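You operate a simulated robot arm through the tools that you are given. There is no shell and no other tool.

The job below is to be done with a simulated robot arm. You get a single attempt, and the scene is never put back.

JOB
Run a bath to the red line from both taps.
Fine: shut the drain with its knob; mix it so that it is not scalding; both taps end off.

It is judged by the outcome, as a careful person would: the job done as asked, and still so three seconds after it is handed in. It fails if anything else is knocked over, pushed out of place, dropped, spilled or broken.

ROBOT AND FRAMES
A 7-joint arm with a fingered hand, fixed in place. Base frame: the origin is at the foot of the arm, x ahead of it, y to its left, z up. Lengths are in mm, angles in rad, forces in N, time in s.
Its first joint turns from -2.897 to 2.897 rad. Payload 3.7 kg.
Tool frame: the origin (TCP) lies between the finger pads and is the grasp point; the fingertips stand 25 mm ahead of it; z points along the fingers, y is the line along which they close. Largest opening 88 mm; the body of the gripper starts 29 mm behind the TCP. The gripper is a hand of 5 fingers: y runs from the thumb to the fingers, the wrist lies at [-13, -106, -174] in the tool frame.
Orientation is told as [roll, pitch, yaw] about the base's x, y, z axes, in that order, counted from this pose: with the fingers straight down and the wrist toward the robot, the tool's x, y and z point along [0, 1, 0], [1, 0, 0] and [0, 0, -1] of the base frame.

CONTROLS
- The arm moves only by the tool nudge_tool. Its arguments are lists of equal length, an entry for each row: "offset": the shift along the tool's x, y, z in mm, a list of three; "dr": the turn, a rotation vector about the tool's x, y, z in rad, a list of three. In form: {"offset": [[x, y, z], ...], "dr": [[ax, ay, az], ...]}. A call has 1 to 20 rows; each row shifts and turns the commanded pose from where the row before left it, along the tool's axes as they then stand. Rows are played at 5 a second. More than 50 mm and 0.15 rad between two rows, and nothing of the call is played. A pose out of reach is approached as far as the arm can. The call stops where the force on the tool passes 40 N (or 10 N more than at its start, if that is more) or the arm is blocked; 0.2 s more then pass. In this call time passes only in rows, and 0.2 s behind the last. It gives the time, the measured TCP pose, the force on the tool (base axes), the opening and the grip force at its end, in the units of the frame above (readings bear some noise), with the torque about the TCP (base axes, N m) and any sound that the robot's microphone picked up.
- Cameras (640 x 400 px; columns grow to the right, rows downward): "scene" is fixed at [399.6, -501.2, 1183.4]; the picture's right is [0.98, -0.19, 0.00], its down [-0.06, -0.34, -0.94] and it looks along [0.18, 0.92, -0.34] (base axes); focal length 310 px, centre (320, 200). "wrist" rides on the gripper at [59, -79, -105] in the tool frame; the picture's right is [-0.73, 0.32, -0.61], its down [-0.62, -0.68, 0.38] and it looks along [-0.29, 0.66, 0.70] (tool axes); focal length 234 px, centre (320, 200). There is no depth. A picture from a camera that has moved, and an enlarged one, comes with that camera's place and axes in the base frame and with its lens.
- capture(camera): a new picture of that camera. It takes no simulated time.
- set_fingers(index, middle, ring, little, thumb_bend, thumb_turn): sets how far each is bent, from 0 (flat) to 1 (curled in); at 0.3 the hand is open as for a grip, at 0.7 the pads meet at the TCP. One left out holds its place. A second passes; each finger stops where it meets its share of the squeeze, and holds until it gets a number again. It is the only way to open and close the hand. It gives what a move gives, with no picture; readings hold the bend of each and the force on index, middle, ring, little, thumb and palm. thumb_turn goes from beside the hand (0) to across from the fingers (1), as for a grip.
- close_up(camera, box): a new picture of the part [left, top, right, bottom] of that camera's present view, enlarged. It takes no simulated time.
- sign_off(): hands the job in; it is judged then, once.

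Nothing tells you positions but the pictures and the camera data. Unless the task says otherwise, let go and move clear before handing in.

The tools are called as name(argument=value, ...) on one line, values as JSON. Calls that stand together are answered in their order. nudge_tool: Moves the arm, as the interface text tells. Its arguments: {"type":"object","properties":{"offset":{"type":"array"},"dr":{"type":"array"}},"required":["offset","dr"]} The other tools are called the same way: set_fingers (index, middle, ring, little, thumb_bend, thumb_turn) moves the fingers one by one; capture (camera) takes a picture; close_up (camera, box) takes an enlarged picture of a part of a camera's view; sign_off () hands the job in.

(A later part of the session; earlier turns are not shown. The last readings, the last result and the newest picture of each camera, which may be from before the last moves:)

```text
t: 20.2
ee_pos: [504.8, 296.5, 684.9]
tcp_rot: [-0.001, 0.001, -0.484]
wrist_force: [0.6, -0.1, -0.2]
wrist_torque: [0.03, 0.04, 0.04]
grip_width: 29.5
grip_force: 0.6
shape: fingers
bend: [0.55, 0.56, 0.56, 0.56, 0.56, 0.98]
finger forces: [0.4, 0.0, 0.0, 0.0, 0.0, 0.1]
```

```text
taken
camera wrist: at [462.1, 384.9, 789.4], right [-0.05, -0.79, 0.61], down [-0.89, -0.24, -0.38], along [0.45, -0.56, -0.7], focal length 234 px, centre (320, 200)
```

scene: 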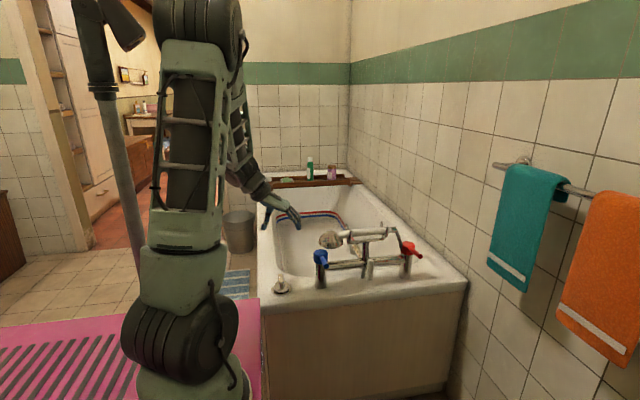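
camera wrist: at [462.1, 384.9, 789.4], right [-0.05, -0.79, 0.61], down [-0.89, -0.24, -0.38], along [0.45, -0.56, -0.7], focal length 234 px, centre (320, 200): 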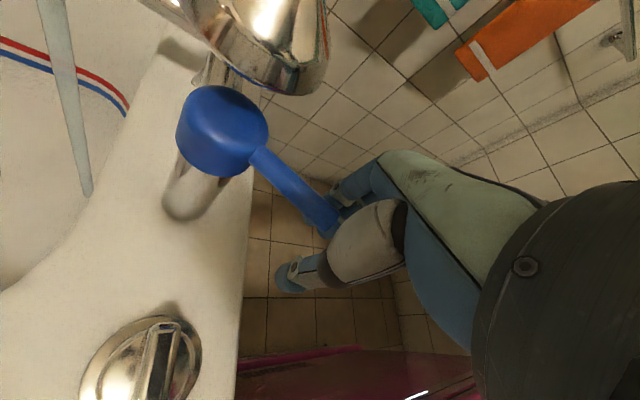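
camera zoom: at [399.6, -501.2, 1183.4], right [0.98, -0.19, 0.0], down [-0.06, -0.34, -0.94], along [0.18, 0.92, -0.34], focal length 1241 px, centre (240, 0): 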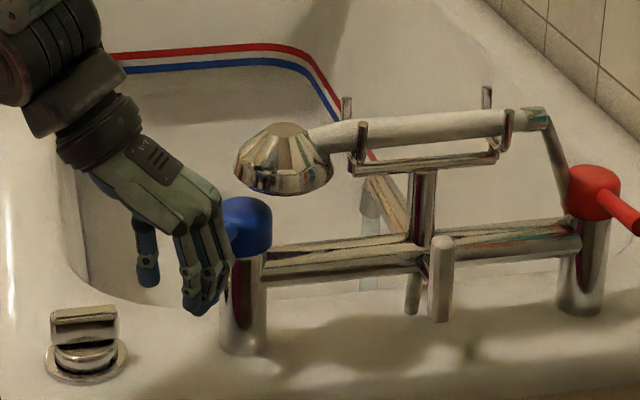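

Cold is running from the spout into the tub with the lever at about 0.6 rad. I'll release, lift and go to the red lever at about (875, 278).

set_fingers(index=0.3, middle=0.3, ring=0.3, little=0.3, thumb_bend=0.3)

nudge_tool(offset=[[0, 0, -45], [0, 0, -40], [0, 0, 0], [0, 0, 0], [0, 0, 0], [-3, 46, 0], [-3, 46, 0], [-3, 46, 0], [-3, 46, 0], [-3, 46, 0], [-3, 46, 0], [0, 46, 0], [0, 46, 0]], dr=[[0, 0, 0], [0, 0, -0.121], [0, 0, -0.121], [0, 0, -0.121], [0, 0, -0.121], [0, 0, 0], [0, 0, 0], [0, 0, 0], [0, 0, 0], [0, 0, 0], [0, 0, 0], [0, 0, 0], [0, 0, 0]])

capture(camera="wrist")

capture(camera="scene")

close_up(camera="scene", box=[380, 200, 480, 290])

```text
t: 21.2
ee_pos: [504.4, 297.0, 686.0]
tcp_rot: [-0.001, 0.0, -0.483]
wrist_force: [0.7, -0.7, 0.1]
wrist_torque: [-0.03, -0.02, 0.02]
grip_width: 84.3
grip_force: 0.1
shape: fingers
bend: [0.3, 0.3, 0.3, 0.3, 0.3, 0.98]
finger forces: [0.0, 0.1, 0.1, 0.0, 0.0, 0.1]
```

```text
t: 24.0
ee_pos: [872.8, 279.6, 769.6]
tcp_rot: [-0.001, 0.0, 0.005]
wrist_force: [-0.2, 0.2, -0.1]
wrist_torque: [-0.01, 0.0, -0.01]
grip_width: 84.5
grip_force: 0.1
shape: fingers
bend: [0.3, 0.3, 0.3, 0.3, 0.3, 0.98]
finger forces: [0.1, 0.0, 0.1, 0.0, 0.0, 0.0]
```

```text
taken
camera wrist: at [794.5, 338.3, 873.8], right [0.33, -0.72, 0.61], down [-0.68, -0.63, -0.38], along [0.66, -0.29, -0.7], focal length 234 px, centre (320, 200)
```

wrist: 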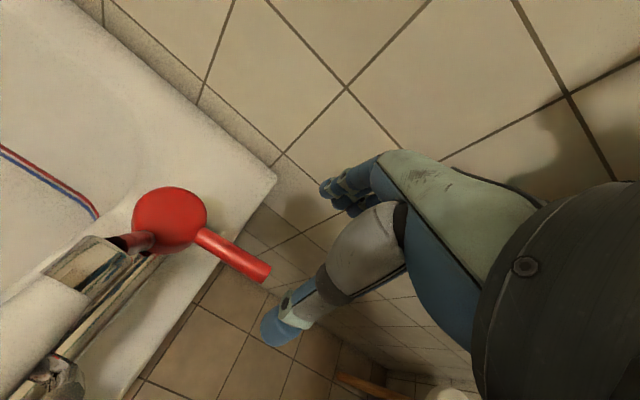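

```text
taken
```

scene: 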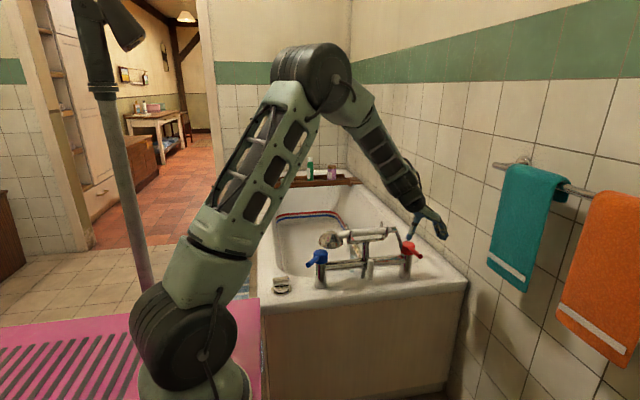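

```text
4.44 times, centred on (430, 245) of scene
camera zoom: at [399.6, -501.2, 1183.4], right [0.98, -0.19, 0.0], down [-0.06, -0.34, -0.94], along [0.18, 0.92, -0.34], focal length 1379 px, centre (-169, 0)
```

zoom: 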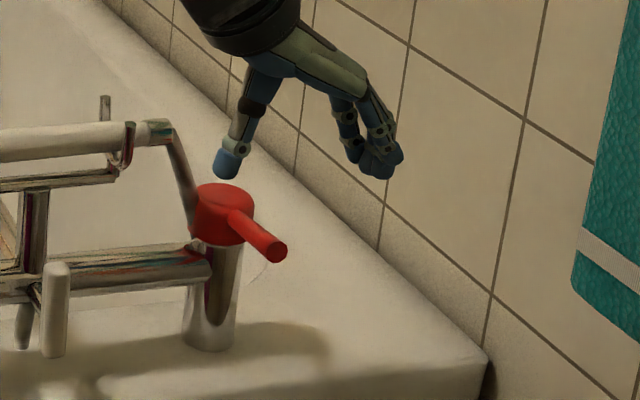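

Positions agree with the red lever at x≈872. I'll go down and straddle it.

nudge_tool(offset=[[0, 0, 30], [0, 0, 30], [0, 0, 25]], dr=[[0, 0, 0], [0, 0, 0], [0, 0, 0]])

set_fingers(index=0.57, middle=0.57, ring=0.57, little=0.57, thumb_bend=0.57)

capture(camera="wrist")

close_up(camera="scene", box=[340, 210, 480, 300])

close_up(camera="scene", box=[260, 190, 380, 290])

```text
t: 24.8
ee_pos: [873.4, 277.7, 685.1]
tcp_rot: [0.0, 0.0, 0.001]
wrist_force: [0.7, -0.1, 0.4]
wrist_torque: [-0.03, 0.01, 0.01]
grip_width: 84.3
grip_force: 0.1
shape: fingers
bend: [0.3, 0.3, 0.3, 0.3, 0.3, 0.98]
finger forces: [0.0, 0.1, 0.1, 0.1, 0.1, 0.1]
```

```text
t: 25.8
ee_pos: [873.6, 279.6, 685.0]
tcp_rot: [0.0, -0.001, 0.003]
wrist_force: [0.1, -0.2, 0.0]
wrist_torque: [0.0, 0.0, 0.02]
grip_width: 29.0
grip_force: 0.1
shape: fingers
bend: [0.56, 0.56, 0.56, 0.56, 0.56, 0.98]
finger forces: [0.0, 0.1, 0.1, 0.0, 0.0, 0.0]
```

```text
taken
camera wrist: at [794.4, 337.6, 789.6], right [0.32, -0.73, 0.61], down [-0.68, -0.63, -0.38], along [0.66, -0.29, -0.7], focal length 234 px, centre (320, 200)
```

wrist: 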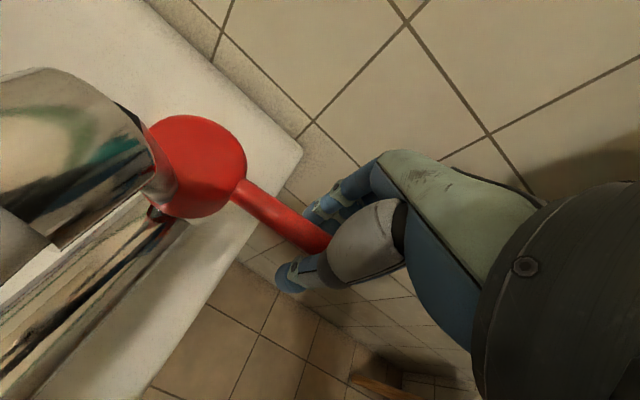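

```text
4.44 times, centred on (410, 255) of scene
camera zoom: at [399.6, -501.2, 1183.4], right [0.98, -0.19, 0.0], down [-0.06, -0.34, -0.94], along [0.18, 0.92, -0.34], focal length 1379 px, centre (-80, -44)
```

zoom: 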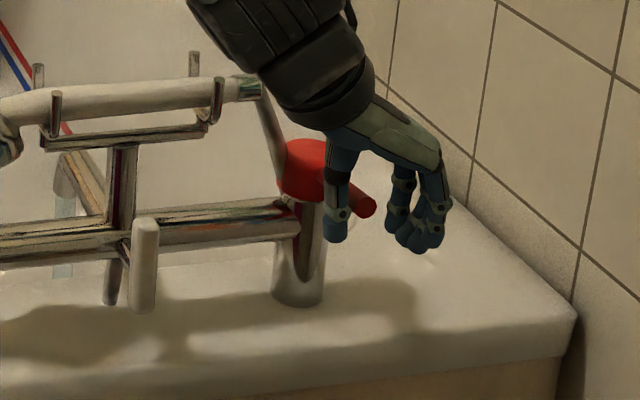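

```text
4.00 times, centred on (320, 240) of scene
camera zoom: at [399.6, -501.2, 1183.4], right [0.98, -0.19, 0.0], down [-0.06, -0.34, -0.94], along [0.18, 0.92, -0.34], focal length 1241 px, centre (320, 40)
```

zoom: 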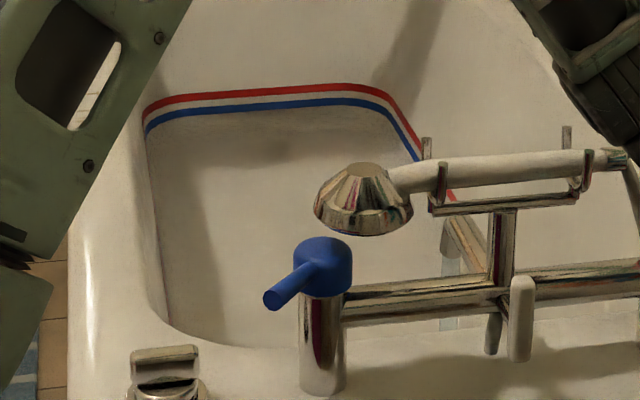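

Now I'll test the red lever towards +x, mirroring blue.

nudge_tool(offset=[[0, 5, 0], [0, 5, 0], [0, 4, 0], [0, 4, 0]], dr=[[0, 0, 0], [0, 0, 0], [0, 0, 0], [0, 0, 0]])

close_up(camera="scene", box=[340, 210, 480, 300])

capture(camera="wrist")

```text
t: 26.8
ee_pos: [892.6, 279.9, 684.8]
tcp_rot: [0.0, 0.001, 0.004]
wrist_force: [-1.1, -0.1, -0.3]
wrist_torque: [0.01, -0.01, 0.03]
grip_width: 29.3
grip_force: 0.2
shape: fingers
bend: [0.56, 0.56, 0.56, 0.56, 0.55, 0.98]
finger forces: [0.0, 0.0, 0.1, 0.0, 0.8, 0.1]
```

```text
4.44 times, centred on (410, 255) of scene
camera zoom: at [399.6, -501.2, 1183.4], right [0.98, -0.19, 0.0], down [-0.06, -0.34, -0.94], along [0.18, 0.92, -0.34], focal length 1379 px, centre (-80, -44)
```

zoom: 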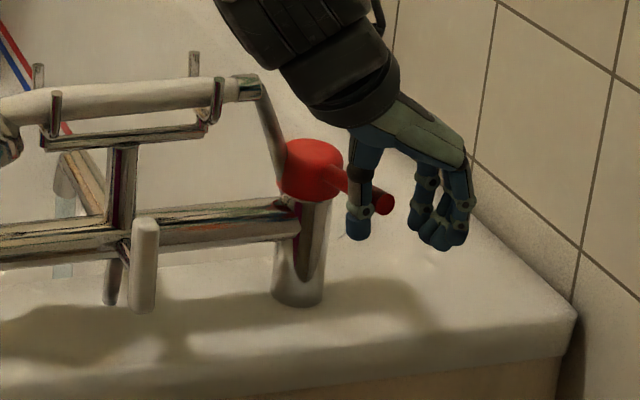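

```text
taken
camera wrist: at [812.5, 337.8, 789.5], right [0.32, -0.72, 0.61], down [-0.68, -0.63, -0.38], along [0.66, -0.29, -0.7], focal length 234 px, centre (320, 200)
```

wrist: 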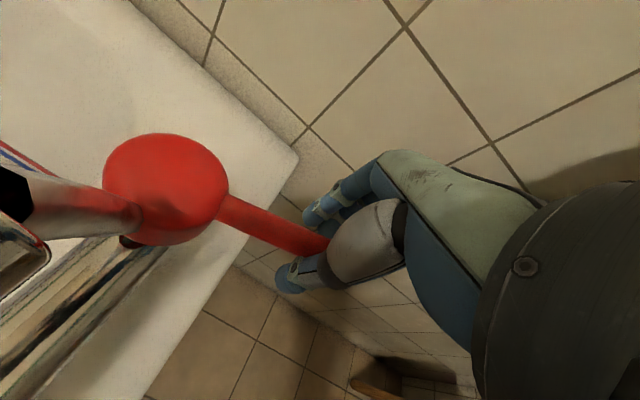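

It turns freely towards +x. I'll follow the arc to about the same angle as blue.

nudge_tool(offset=[[2.4, 9.7, 0], [2.4, 9.7, 0], [2.4, 9.7, 0], [2.4, 9.7, 0]], dr=[[0, 0, -0.12], [0, 0, -0.12], [0, 0, -0.12], [0, 0, -0.12]])

close_up(camera="scene", box=[340, 210, 480, 300])

close_up(camera="scene", box=[260, 190, 380, 290])

capture(camera="wrist")

```text
t: 27.8
ee_pos: [925.3, 298.3, 684.7]
tcp_rot: [-0.001, 0.002, 0.485]
wrist_force: [-0.4, -0.5, 0.4]
wrist_torque: [-0.02, -0.03, 0.02]
grip_width: 29.5
grip_force: 0.7
shape: fingers
bend: [0.56, 0.56, 0.56, 0.56, 0.55, 0.98]
finger forces: [0.1, 0.1, 0.0, 0.0, 0.8, 0.1]
```

```text
4.44 times, centred on (410, 255) of scene
camera zoom: at [399.6, -501.2, 1183.4], right [0.98, -0.19, 0.0], down [-0.06, -0.34, -0.94], along [0.18, 0.92, -0.34], focal length 1379 px, centre (-80, -44)
```

zoom: 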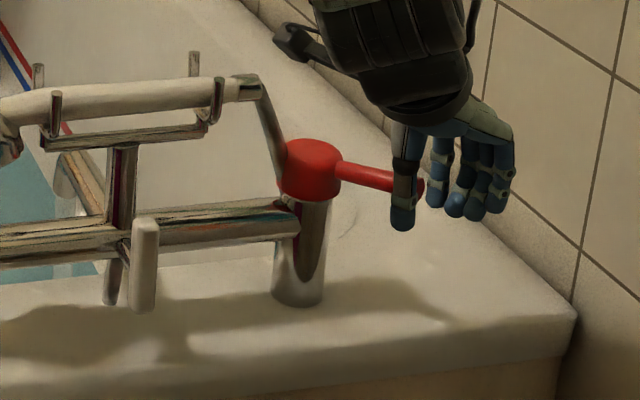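

```text
4.00 times, centred on (320, 240) of scene
camera zoom: at [399.6, -501.2, 1183.4], right [0.98, -0.19, 0.0], down [-0.06, -0.34, -0.94], along [0.18, 0.92, -0.34], focal length 1241 px, centre (320, 40)
```

zoom: 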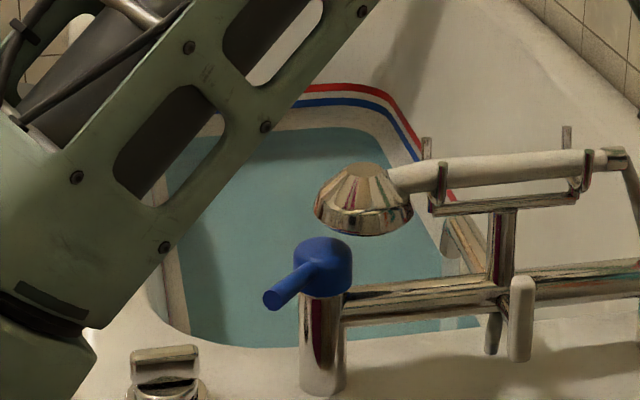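

```text
taken
camera wrist: at [829.6, 311.8, 789.7], right [0.62, -0.49, 0.61], down [-0.31, -0.87, -0.38], along [0.72, 0.05, -0.7], focal length 234 px, centre (320, 200)
```

wrist: 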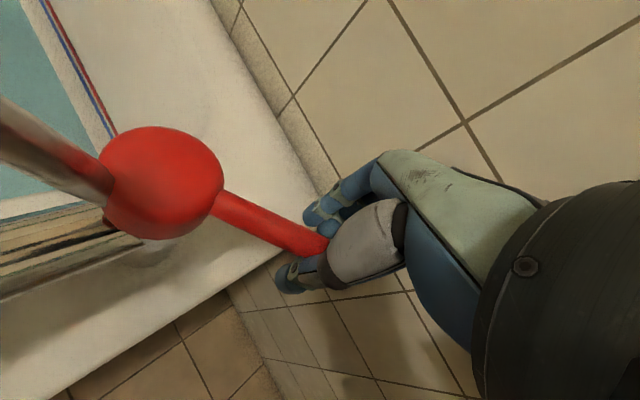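

Water is now visibly in the tub and rising quickly. Pictures cost no time, so I'll examine the level carefully.

close_up(camera="scene", box=[300, 200, 400, 290])

close_up(camera="wrist", box=[0, 0, 160, 160])

close_up(camera="scene", box=[330, 205, 370, 235])

```text
4.44 times, centred on (350, 245) of scene
camera zoom: at [399.6, -501.2, 1183.4], right [0.98, -0.19, 0.0], down [-0.06, -0.34, -0.94], along [0.18, 0.92, -0.34], focal length 1379 px, centre (187, 0)
```

zoom: 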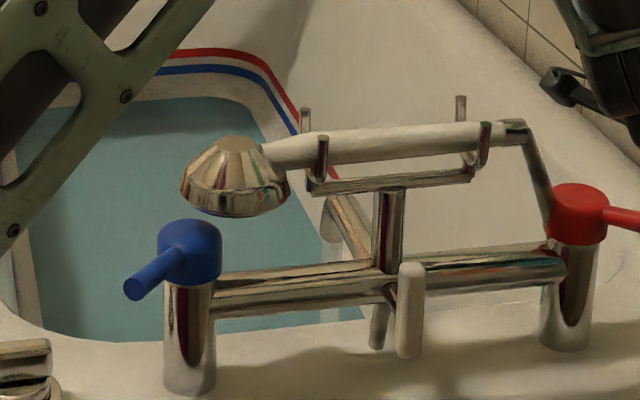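

```text
2.50 times, centred on (80, 80) of wrist
camera zoom: at [829.6, 311.8, 789.7], right [0.62, -0.49, 0.61], down [-0.31, -0.87, -0.38], along [0.72, 0.05, -0.7], focal length 585 px, centre (920, 500)
```

zoom: 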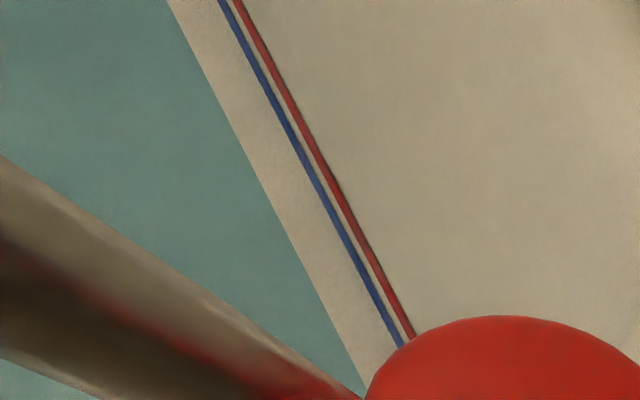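

```text
13.33 times, centred on (350, 220) of scene
camera zoom: at [399.6, -501.2, 1183.4], right [0.98, -0.19, 0.0], down [-0.06, -0.34, -0.94], along [0.18, 0.92, -0.34], focal length 4137 px, centre (-80, -67)
```

zoom: 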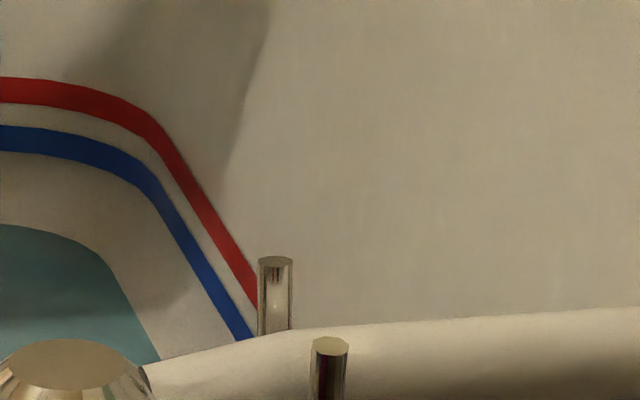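

Seen through the mixer, the water is still clearly below the blue line, with red higher up. Before deciding, I'll take up the finger slack for a few tenths of a second to measure how fast it rises.

nudge_tool(offset=[[0, -12, 0]], dr=[[0, 0, 0]])

close_up(camera="scene", box=[330, 205, 370, 235])

close_up(camera="scene", box=[300, 200, 400, 290])

```text
t: 28.2
ee_pos: [917.5, 289.7, 685.3]
tcp_rot: [-0.001, 0.0, 0.484]
wrist_force: [0.4, -0.3, -0.8]
wrist_torque: [0.03, 0.03, 0.0]
grip_width: 29.0
grip_force: 0.0
shape: fingers
bend: [0.56, 0.56, 0.56, 0.56, 0.56, 0.98]
finger forces: [0.0, 0.0, 0.1, 0.1, 0.0, 0.0]
```

```text
13.33 times, centred on (350, 220) of scene
camera zoom: at [399.6, -501.2, 1183.4], right [0.98, -0.19, 0.0], down [-0.06, -0.34, -0.94], along [0.18, 0.92, -0.34], focal length 4137 px, centre (-80, -67)
```

zoom: 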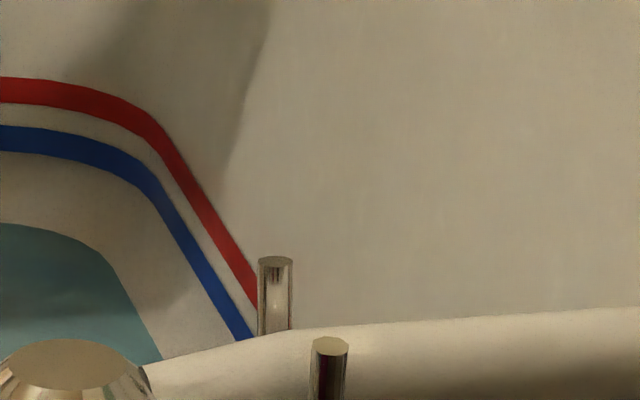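

```text
4.44 times, centred on (350, 245) of scene
camera zoom: at [399.6, -501.2, 1183.4], right [0.98, -0.19, 0.0], down [-0.06, -0.34, -0.94], along [0.18, 0.92, -0.34], focal length 1379 px, centre (187, 0)
```

zoom: 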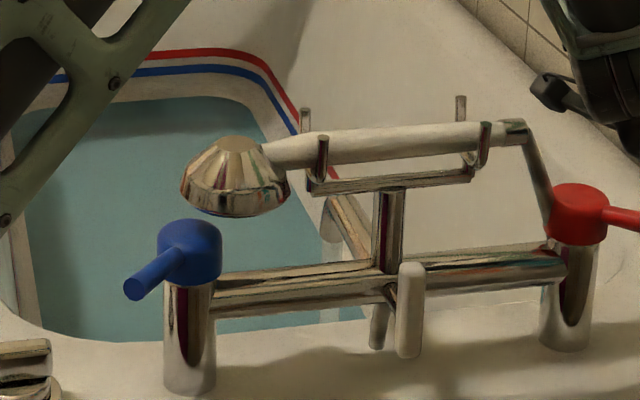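

The level barely changed in 0.4 s, so the rise is slow and the water had only just covered the flat floor. I'll wait a few seconds to measure the rate.

nudge_tool(offset=[[0, 6, 0], [0, 0, 0], [0, 0, 0], [0, 0, 0], [0, 0, 0], [0, 0, 0], [0, 0, 0], [0, 0, 0], [0, 0, 0], [0, 0, 0]], dr=[[0, 0, 0], [0, 0, 0], [0, 0, 0], [0, 0, 0], [0, 0, 0], [0, 0, 0], [0, 0, 0], [0, 0, 0], [0, 0, 0], [0, 0, 0]])

close_up(camera="scene", box=[330, 205, 370, 235])

close_up(camera="wrist", box=[0, 0, 160, 160])

```text
t: 30.4
ee_pos: [922.3, 293.2, 684.5]
tcp_rot: [0.0, 0.0, 0.483]
wrist_force: [0.2, -0.5, -0.2]
wrist_torque: [0.01, 0.02, 0.01]
grip_width: 28.9
grip_force: 0.1
shape: fingers
bend: [0.56, 0.56, 0.56, 0.56, 0.56, 0.98]
finger forces: [0.1, 0.0, 0.0, 0.0, 0.1, 0.0]
```

```text
13.33 times, centred on (350, 220) of scene
camera zoom: at [399.6, -501.2, 1183.4], right [0.98, -0.19, 0.0], down [-0.06, -0.34, -0.94], along [0.18, 0.92, -0.34], focal length 4137 px, centre (-80, -67)
```

zoom: 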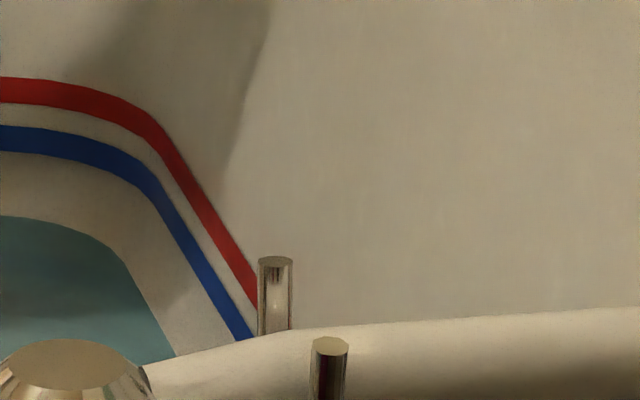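

```text
2.50 times, centred on (80, 80) of wrist
camera zoom: at [824.7, 308.2, 789.5], right [0.62, -0.49, 0.61], down [-0.31, -0.87, -0.38], along [0.72, 0.05, -0.7], focal length 585 px, centre (920, 500)
```

zoom: 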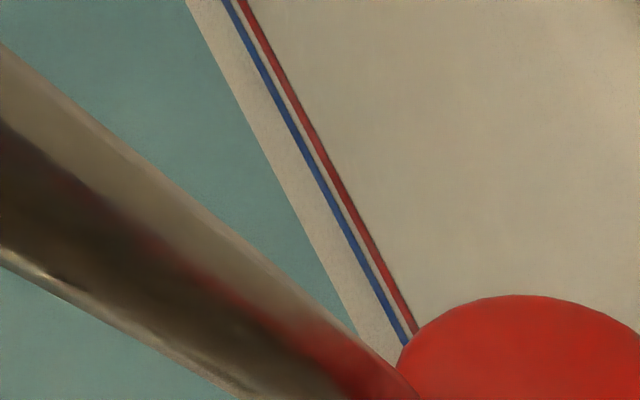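

The level is rising slowly; the far edge has some 10 to 40 s left to the red line. Cold had a head start of about 8 s, so I'll shut cold first and let hot finish. I'll lift off the red lever and go back over blue.

nudge_tool(offset=[[0, 0, -45], [0, 0, -42], [10.2, -41, 0], [6.2, -41.9, 0], [11.8, -39.4, 0], [7.9, -40.3, 0], [3.9, -40.9, 0], [0, -41.1, 0], [-4, -40.9, 0], [-7.9, -40.3, 0], [-2.2, -42.3, 0], [-6.2, -41.9, 0]], dr=[[0, 0, 0], [0, 0, 0], [0, 0, 0.0967], [0, 0, 0.0967], [0, 0, 0.0967], [0, 0, 0.0967], [0, 0, 0.0967], [0, 0, 0.0967], [0, 0, 0.0967], [0, 0, 0.0967], [0, 0, 0.0967], [0, 0, 0.0967]])

capture(camera="scene")

capture(camera="wrist")

close_up(camera="scene", box=[330, 205, 370, 235])

close_up(camera="scene", box=[380, 230, 440, 280])

```text
t: 32.9
ee_pos: [610.0, 222.6, 784.7]
tcp_rot: [0.053, 0.084, -0.625]
wrist_force: [-0.8, 0.2, -0.3]
wrist_torque: [0.0, -0.01, 0.02]
grip_width: 29.0
grip_force: 0.0
shape: fingers
bend: [0.56, 0.56, 0.56, 0.56, 0.56, 0.98]
finger forces: [0.0, 0.0, 0.0, 0.0, 0.0, 0.1]
stopped in row 12: the arm was blocked; the commanded pose is now the measured one
```

```text
taken
```

scene: 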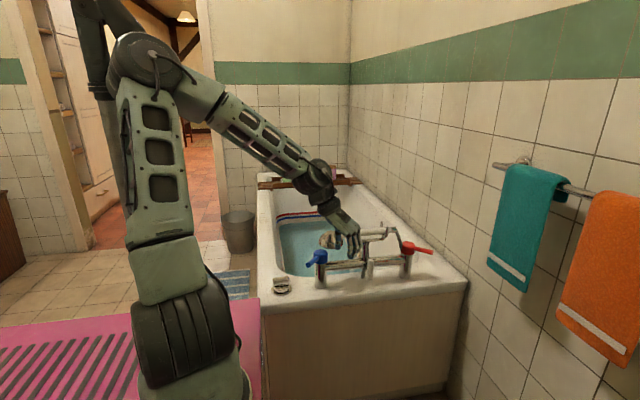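

```text
taken
camera wrist: at [584.8, 305.7, 898.6], right [-0.14, -0.83, 0.54], down [-0.93, -0.07, -0.35], along [0.33, -0.55, -0.76], focal length 234 px, centre (320, 200)
```

wrist: 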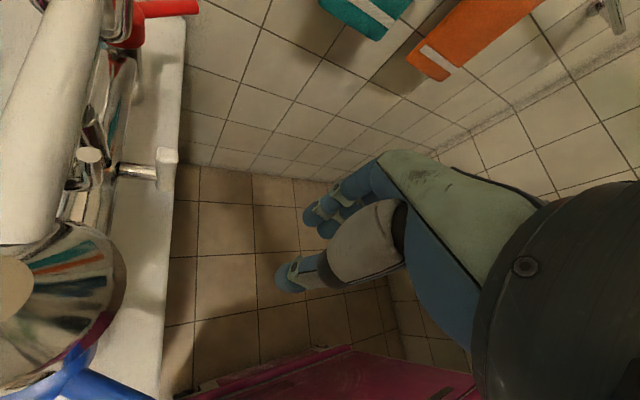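

```text
13.33 times, centred on (350, 220) of scene
camera zoom: at [399.6, -501.2, 1183.4], right [0.98, -0.19, 0.0], down [-0.06, -0.34, -0.94], along [0.18, 0.92, -0.34], focal length 4137 px, centre (-80, -67)
```

zoom: 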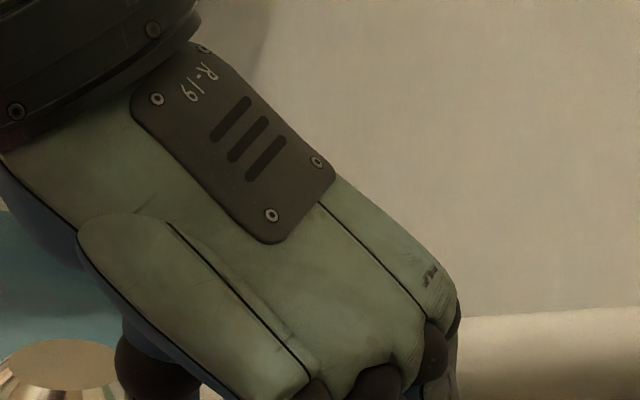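

```text
8.00 times, centred on (410, 255) of scene
camera zoom: at [399.6, -501.2, 1183.4], right [0.98, -0.19, 0.0], down [-0.06, -0.34, -0.94], along [0.18, 0.92, -0.34], focal length 2482 px, centre (-400, -240)
```

zoom: 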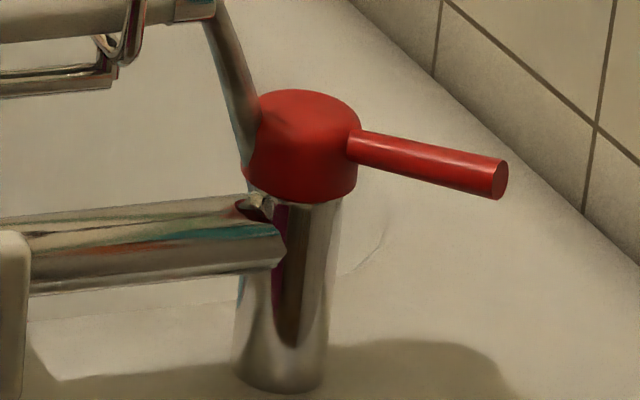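

The arm lagged and stopped short with a small tilt. Forces are near zero and nothing looks disturbed. I'll level the hand and approach blue more slowly.

nudge_tool(offset=[[0, 0, 0], [0, 0, 0], [3.3, -24.1, 4], [3.3, -24.1, 4], [3.3, -24.1, 4], [3.3, -24.1, 4], [3.3, -24.1, 4]], dr=[[-0.042, -0.0265, -0.07], [-0.042, -0.0265, -0.07], [0, 0, 0], [0, 0, 0], [0, 0, 0], [0, 0, 0], [0, 0, 0]])

close_up(camera="scene", box=[260, 190, 420, 290])

capture(camera="wrist")

close_up(camera="scene", box=[330, 205, 370, 235])

```text
t: 34.0
ee_pos: [613.5, 202.6, 787.1]
tcp_rot: [0.053, 0.087, -0.647]
wrist_force: [0.8, 0.1, -0.2]
wrist_torque: [0.03, -0.01, 0.03]
grip_width: 28.7
grip_force: 0.2
shape: fingers
bend: [0.56, 0.56, 0.56, 0.56, 0.56, 0.98]
finger forces: [0.0, 0.0, 0.0, 0.0, 0.1, 0.0]
stopped in row 5: the arm was blocked; the commanded pose is now the measured one
```

```text
4.00 times, centred on (340, 240) of scene
camera zoom: at [399.6, -501.2, 1183.4], right [0.98, -0.19, 0.0], down [-0.06, -0.34, -0.94], along [0.18, 0.92, -0.34], focal length 1241 px, centre (240, 40)
```

zoom: 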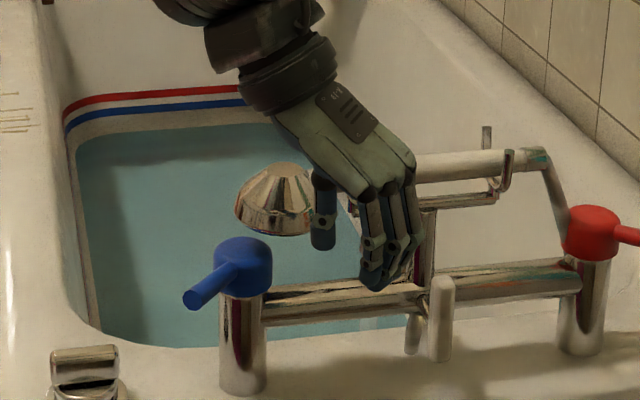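

```text
taken
camera wrist: at [590.3, 286.0, 900.4], right [-0.16, -0.83, 0.54], down [-0.93, -0.05, -0.36], along [0.32, -0.56, -0.77], focal length 234 px, centre (320, 200)
```

wrist: 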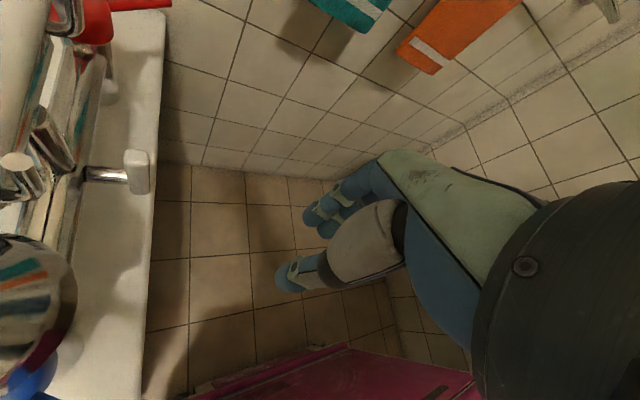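

```text
13.33 times, centred on (350, 220) of scene
camera zoom: at [399.6, -501.2, 1183.4], right [0.98, -0.19, 0.0], down [-0.06, -0.34, -0.94], along [0.18, 0.92, -0.34], focal length 4137 px, centre (-80, -67)
```

zoom: 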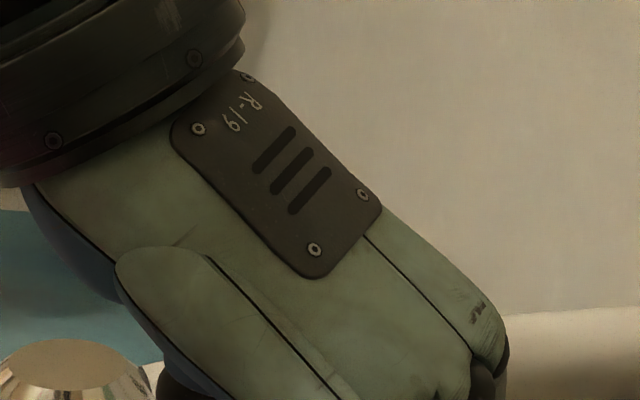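

That's a joint limit at this yaw. I'll turn the hand back to yaw 0 and level it, which was a free configuration before.

nudge_tool(offset=[[0, 0, 0], [0, 0, 0], [0, 0, 0], [0, 0, 0], [0, 0, 0]], dr=[[-0.0174, -0.0106, -0.13], [-0.0174, -0.0106, -0.13], [-0.0174, -0.0106, -0.13], [-0.0174, -0.0106, -0.13], [-0.0174, -0.0106, -0.127]])

close_up(camera="scene", box=[260, 190, 420, 290])

```text
t: 35.2
ee_pos: [610.7, 205.2, 785.2]
tcp_rot: [0.014, -0.028, 0.006]
wrist_force: [0.2, -0.2, -0.1]
wrist_torque: [-0.02, -0.01, -0.02]
grip_width: 28.9
grip_force: 0.1
shape: fingers
bend: [0.56, 0.56, 0.56, 0.56, 0.56, 0.98]
finger forces: [0.1, 0.0, 0.1, 0.1, 0.0, 0.0]
```

```text
4.00 times, centred on (340, 240) of scene
camera zoom: at [399.6, -501.2, 1183.4], right [0.98, -0.19, 0.0], down [-0.06, -0.34, -0.94], along [0.18, 0.92, -0.34], focal length 1241 px, centre (240, 40)
```

zoom: 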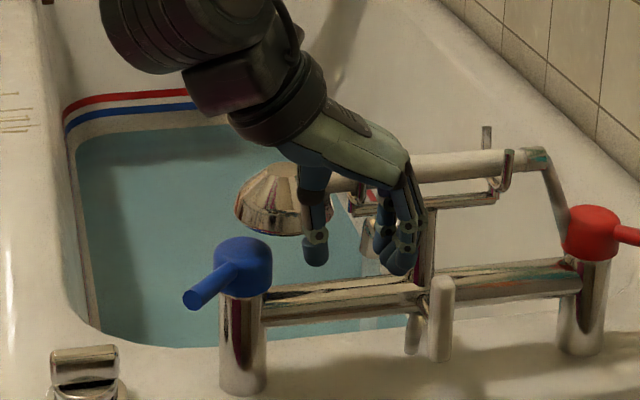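

nudge_tool(offset=[[22, -25, 3], [22, -25, 3], [22, -25, 3], [22, -25, 3], [0, 0, 0], [0, 0, 0], [0, 0, 0], [0, 0, 0]], dr=[[0.014, -0.007, 0], [0.014, -0.007, 0], [0, 0, 0], [0, 0, 0], [0, 0, 0.122], [0, 0, 0.122], [0, 0, 0.122], [0, 0, 0.122]])

close_up(camera="scene", box=[260, 190, 420, 290])

capture(camera="wrist")

close_up(camera="scene", box=[330, 205, 370, 235])

```text
t: 36.6
ee_pos: [503.3, 294.6, 788.3]
tcp_rot: [0.1, 0.15, -0.182]
wrist_force: [-0.2, 0.4, 0.0]
wrist_torque: [0.0, 0.03, 0.02]
grip_width: 28.6
grip_force: 0.1
shape: fingers
bend: [0.56, 0.56, 0.56, 0.56, 0.56, 0.98]
finger forces: [0.0, 0.1, 0.1, 0.0, 0.0, 0.2]
stopped in row 6: the arm was blocked; the commanded pose is now the measured one
```

```text
4.00 times, centred on (340, 240) of scene
camera zoom: at [399.6, -501.2, 1183.4], right [0.98, -0.19, 0.0], down [-0.06, -0.34, -0.94], along [0.18, 0.92, -0.34], focal length 1241 px, centre (240, 40)
```

zoom: 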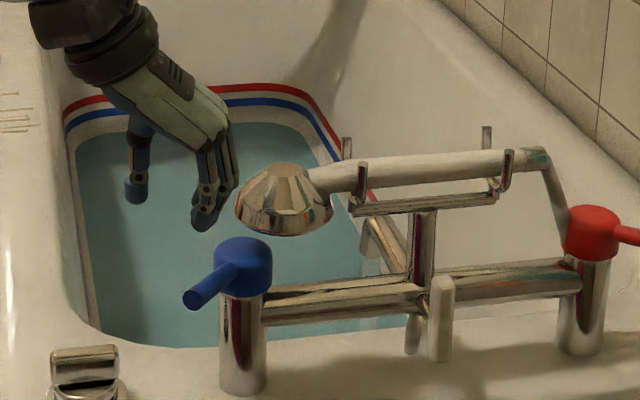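

```text
taken
camera wrist: at [450.9, 353.1, 908.9], right [0.25, -0.84, 0.48], down [-0.83, -0.44, -0.34], along [0.5, -0.31, -0.81], focal length 234 px, centre (320, 200)
```

wrist: 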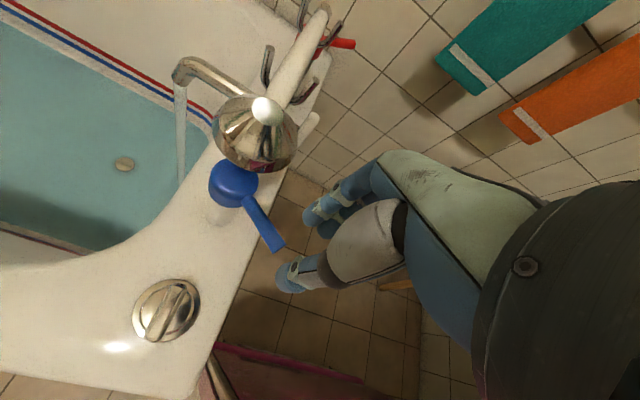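

```text
13.33 times, centred on (350, 220) of scene
camera zoom: at [399.6, -501.2, 1183.4], right [0.98, -0.19, 0.0], down [-0.06, -0.34, -0.94], along [0.18, 0.92, -0.34], focal length 4137 px, centre (-80, -67)
```

zoom: 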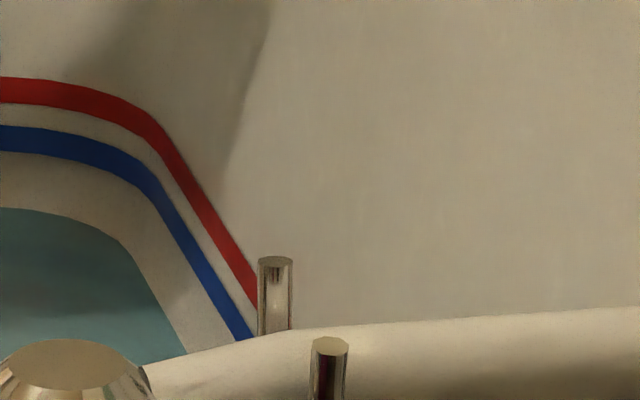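

The far edge creeps up at only about 1.5 px/s with roughly 115 px to go, so there's plenty of time. I'll level the hand at yaw 0 and open the jaw wide, which lets the thumb push the blue lever shut from −x without needing yaw.

nudge_tool(offset=[[0, 0, 0], [0, 0, 0], [0, 9, 4], [-1, 9, 4], [-1, 9, 4]], dr=[[-0.075, -0.05, -0.091], [-0.075, -0.05, -0.091], [0, 0, 0], [0, 0, 0], [0, 0, 0]])

set_fingers(index=0.3, middle=0.3, ring=0.3, little=0.3, thumb_bend=0.3)

capture(camera="wrist")

close_up(camera="scene", box=[260, 190, 420, 290])

close_up(camera="scene", box=[330, 205, 370, 235])

```text
t: 38.0
ee_pos: [489.8, 321.8, 782.8]
tcp_rot: [0.04, 0.004, 0.098]
wrist_force: [0.8, -0.7, 0.3]
wrist_torque: [-0.02, 0.04, 0.02]
grip_width: 28.7
grip_force: 0.0
shape: fingers
bend: [0.56, 0.56, 0.56, 0.56, 0.56, 0.98]
finger forces: [0.0, 0.0, 0.0, 0.1, 0.0, 0.0]
stopped in row 5: the arm was blocked; the commanded pose is now the measured one
```

```text
t: 39.0
ee_pos: [489.6, 322.4, 782.4]
tcp_rot: [0.039, 0.003, 0.099]
wrist_force: [0.1, -0.3, 0.0]
wrist_torque: [0.02, -0.01, -0.01]
grip_width: 84.1
grip_force: 0.2
shape: fingers
bend: [0.3, 0.3, 0.3, 0.3, 0.3, 0.98]
finger forces: [0.0, 0.0, 0.1, 0.1, 0.1, 0.0]
```

```text
taken
camera wrist: at [405.5, 368.6, 888.3], right [0.4, -0.71, 0.58], down [-0.62, -0.67, -0.4], along [0.68, -0.2, -0.71], focal length 234 px, centre (320, 200)
```

wrist: 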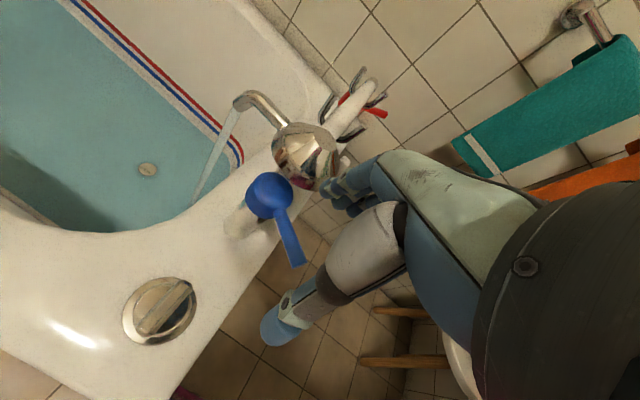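

```text
4.00 times, centred on (340, 240) of scene
camera zoom: at [399.6, -501.2, 1183.4], right [0.98, -0.19, 0.0], down [-0.06, -0.34, -0.94], along [0.18, 0.92, -0.34], focal length 1241 px, centre (240, 40)
```

zoom: 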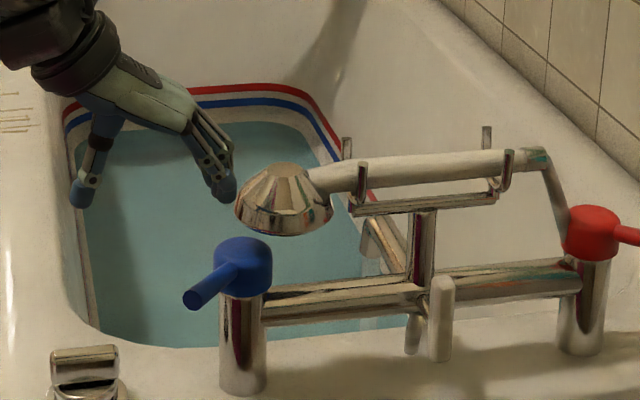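

```text
13.33 times, centred on (350, 220) of scene
camera zoom: at [399.6, -501.2, 1183.4], right [0.98, -0.19, 0.0], down [-0.06, -0.34, -0.94], along [0.18, 0.92, -0.34], focal length 4137 px, centre (-80, -67)
```

zoom: 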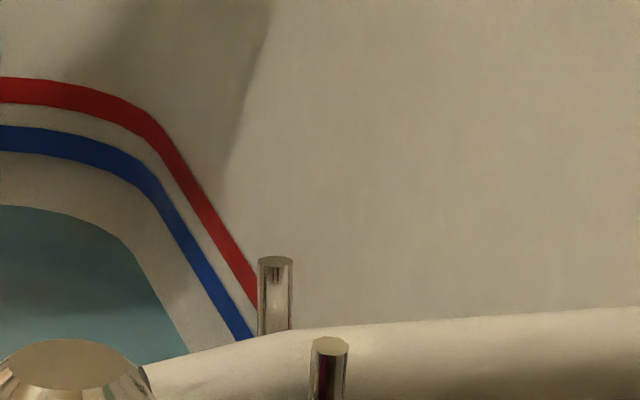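

capture(camera="scene")

nudge_tool(offset=[[0, 0, -20], [0, 0, -20], [0, 0, -20], [0, 0, -20]], dr=[[0, -0.02, 0.05], [0, -0.02, 0.05], [0, 0, 0], [0, 0, 0]])

capture(camera="scene")

```text
taken
```

scene: 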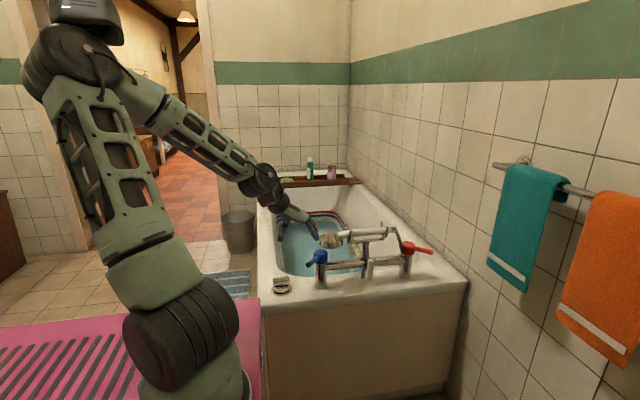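

```text
t: 40.0
ee_pos: [495.8, 315.6, 862.0]
tcp_rot: [0.004, 0.014, -0.018]
wrist_force: [0.0, -0.2, 0.4]
wrist_torque: [-0.03, -0.02, 0.02]
grip_width: 84.3
grip_force: 0.0
shape: fingers
bend: [0.3, 0.3, 0.3, 0.3, 0.3, 0.98]
finger forces: [0.1, 0.0, 0.0, 0.1, 0.0, 0.1]
```

```text
taken
```

scene: 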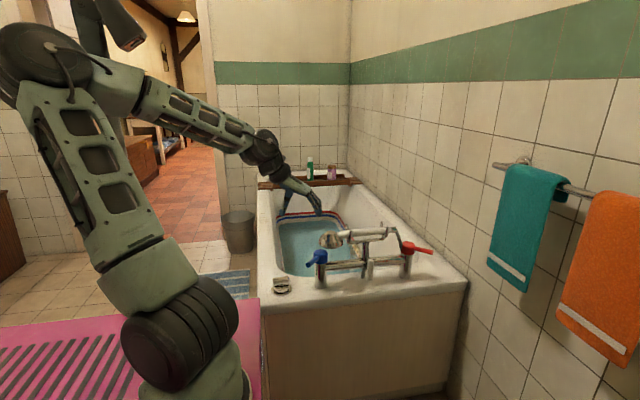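

The elbow has drifted to an awkward posture. I'll go back to the starting pose to recover the free one, while the bath keeps filling slowly.

nudge_tool(offset=[[-10, 17, -12], [-10, 17, -12], [-10, 17, -12], [-10, 17, -12], [-10, 17, -12], [-11, 17, -10]], dr=[[0, 0, 0], [0, 0, 0], [-0.007, 0, -0.01], [-0.007, 0, -0.01], [0, 0, 0], [0, 0, 0]])

capture(camera="scene")

close_up(camera="scene", box=[260, 200, 380, 290])

```text
t: 41.4
ee_pos: [593.7, 259.4, 931.6]
tcp_rot: [-0.005, -0.011, 0.015]
wrist_force: [-0.2, 0.7, -1.7]
wrist_torque: [-0.02, 0.01, 0.0]
grip_width: 84.4
grip_force: 0.0
shape: fingers
bend: [0.3, 0.3, 0.3, 0.3, 0.3, 0.98]
finger forces: [0.0, 0.0, 0.0, 0.1, 0.0, 0.0]
```

```text
taken
```

scene: 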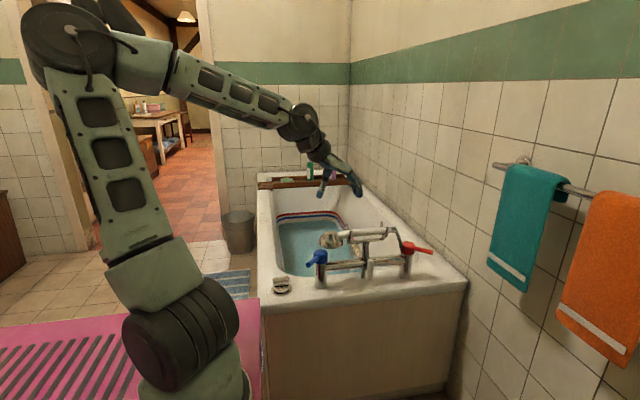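

```text
4.44 times, centred on (320, 245) of scene
camera zoom: at [399.6, -501.2, 1183.4], right [0.98, -0.19, 0.0], down [-0.06, -0.34, -0.94], along [0.18, 0.92, -0.34], focal length 1379 px, centre (320, 0)
```

zoom: 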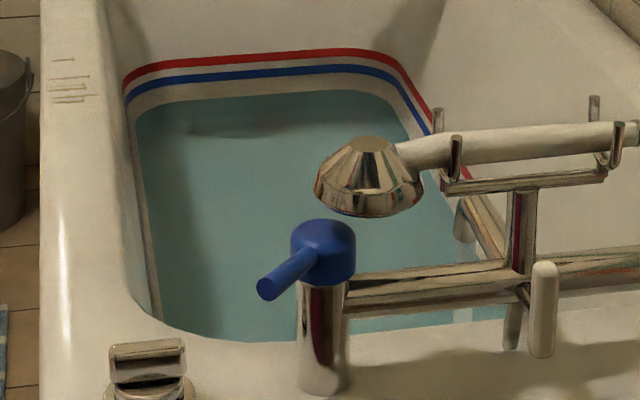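

There's a lot of time left, roughly a minute or more by the far-wall rate. I'll try to work the elbow back with a loop out to the right at yaw 0.

nudge_tool(offset=[[-5, 40, 0], [-5, 40, 0], [-5, 40, 0], [-5, 40, 0], [-5, 40, 0], [-5, 40, 0]], dr=[[0.005, 0.0, 0.007], [0.005, 0, 0.007], [0, 0, 0], [0, 0, 0], [0, 0, 0], [0, 0, 0]])

capture(camera="scene")

close_up(camera="scene", box=[330, 205, 370, 235])

```text
t: 42.8
ee_pos: [833.7, 229.4, 932.9]
tcp_rot: [-0.006, -0.001, -0.001]
wrist_force: [-1.0, 0.7, 0.3]
wrist_torque: [0.0, -0.04, -0.01]
grip_width: 84.6
grip_force: 0.1
shape: fingers
bend: [0.3, 0.3, 0.3, 0.3, 0.3, 0.98]
finger forces: [0.0, 0.0, 0.0, 0.0, 0.0, 0.0]
```

```text
taken
```

scene: 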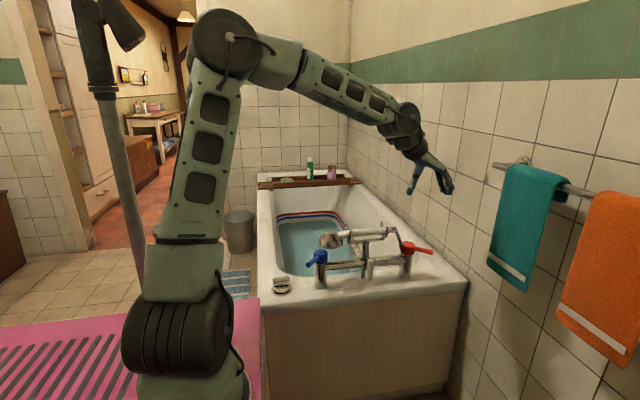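

```text
13.33 times, centred on (350, 220) of scene
camera zoom: at [399.6, -501.2, 1183.4], right [0.98, -0.19, 0.0], down [-0.06, -0.34, -0.94], along [0.18, 0.92, -0.34], focal length 4137 px, centre (-80, -67)
```

zoom: 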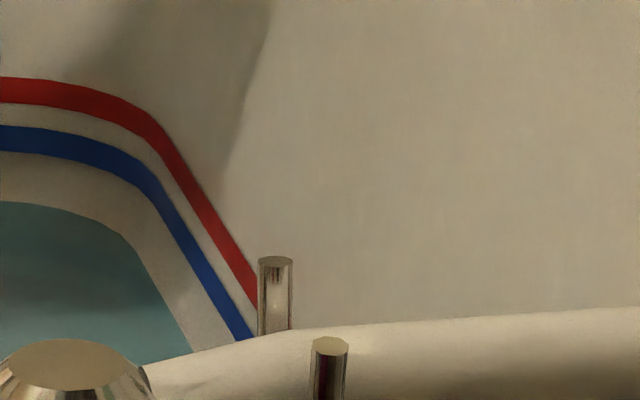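

I'll try a yaw loop (−0.5 here, travel left, back to 0) to see which way the elbow drifts.

nudge_tool(offset=[[0, 0, 0], [0, 0, 0], [0, 0, 0], [0, 0, 0]], dr=[[0, 0, 0.12], [0, 0, 0.12], [0, 0, 0.12], [0, 0, 0.12]])

capture(camera="scene")

```text
t: 43.8
ee_pos: [834.5, 229.9, 933.0]
tcp_rot: [-0.002, -0.005, -0.484]
wrist_force: [0.6, -0.1, -0.1]
wrist_torque: [-0.02, -0.01, 0.03]
grip_width: 84.4
grip_force: 0.1
shape: fingers
bend: [0.3, 0.3, 0.3, 0.3, 0.3, 0.98]
finger forces: [0.0, 0.0, 0.0, 0.1, 0.0, 0.0]
```

```text
taken
```

scene: 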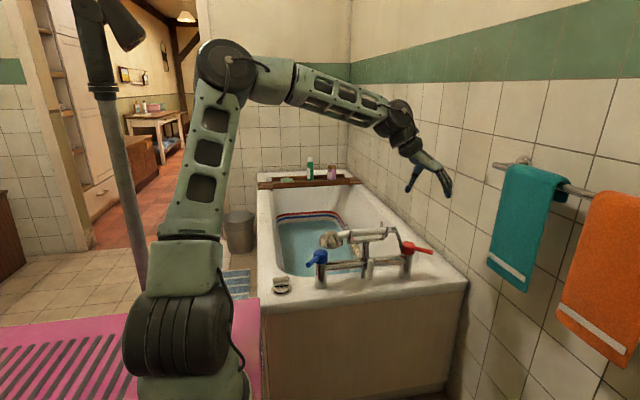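

Negative yaw pushes the elbow further left and down, so I'll go the other way: positive yaw here, travel left, then back to 0.

nudge_tool(offset=[[0, 0, 0], [0, 0, 0], [0, 0, 0], [0, 0, 0], [0, 0, 0], [0, 0, 0], [0, 0, 0], [0, 0, 0], [0, 0, 0], [0, 0, 0]], dr=[[0, 0, -0.12], [0, 0, -0.12], [0, 0, -0.12], [0, 0, -0.12], [0, 0, -0.12], [0, 0, -0.12], [0, 0, -0.12], [0, 0, -0.12], [0, 0, -0.12], [0, 0, -0.12]])

capture(camera="scene")

close_up(camera="scene", box=[330, 205, 370, 235])

```text
t: 46.0
ee_pos: [833.5, 230.6, 932.5]
tcp_rot: [-0.004, 0.002, 0.722]
wrist_force: [0.0, 0.1, -0.4]
wrist_torque: [-0.04, -0.01, 0.01]
grip_width: 84.4
grip_force: 0.0
shape: fingers
bend: [0.3, 0.3, 0.3, 0.3, 0.3, 0.98]
finger forces: [0.0, 0.1, 0.1, 0.0, 0.0, 0.1]
```

```text
taken
```

scene: 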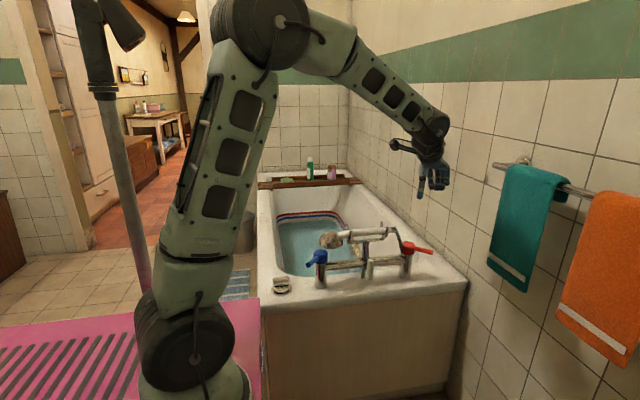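

```text
13.33 times, centred on (350, 220) of scene
camera zoom: at [399.6, -501.2, 1183.4], right [0.98, -0.19, 0.0], down [-0.06, -0.34, -0.94], along [0.18, 0.92, -0.34], focal length 4137 px, centre (-80, -67)
```

zoom: 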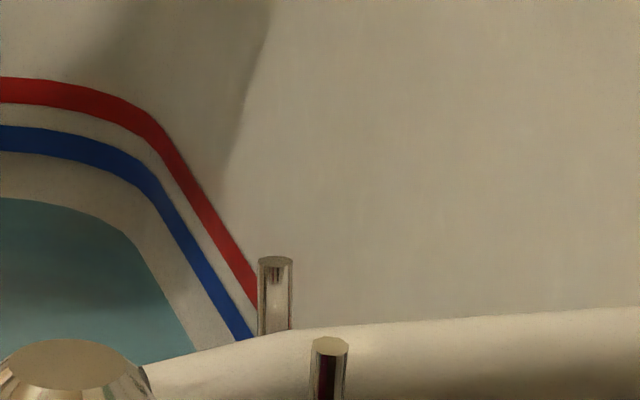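

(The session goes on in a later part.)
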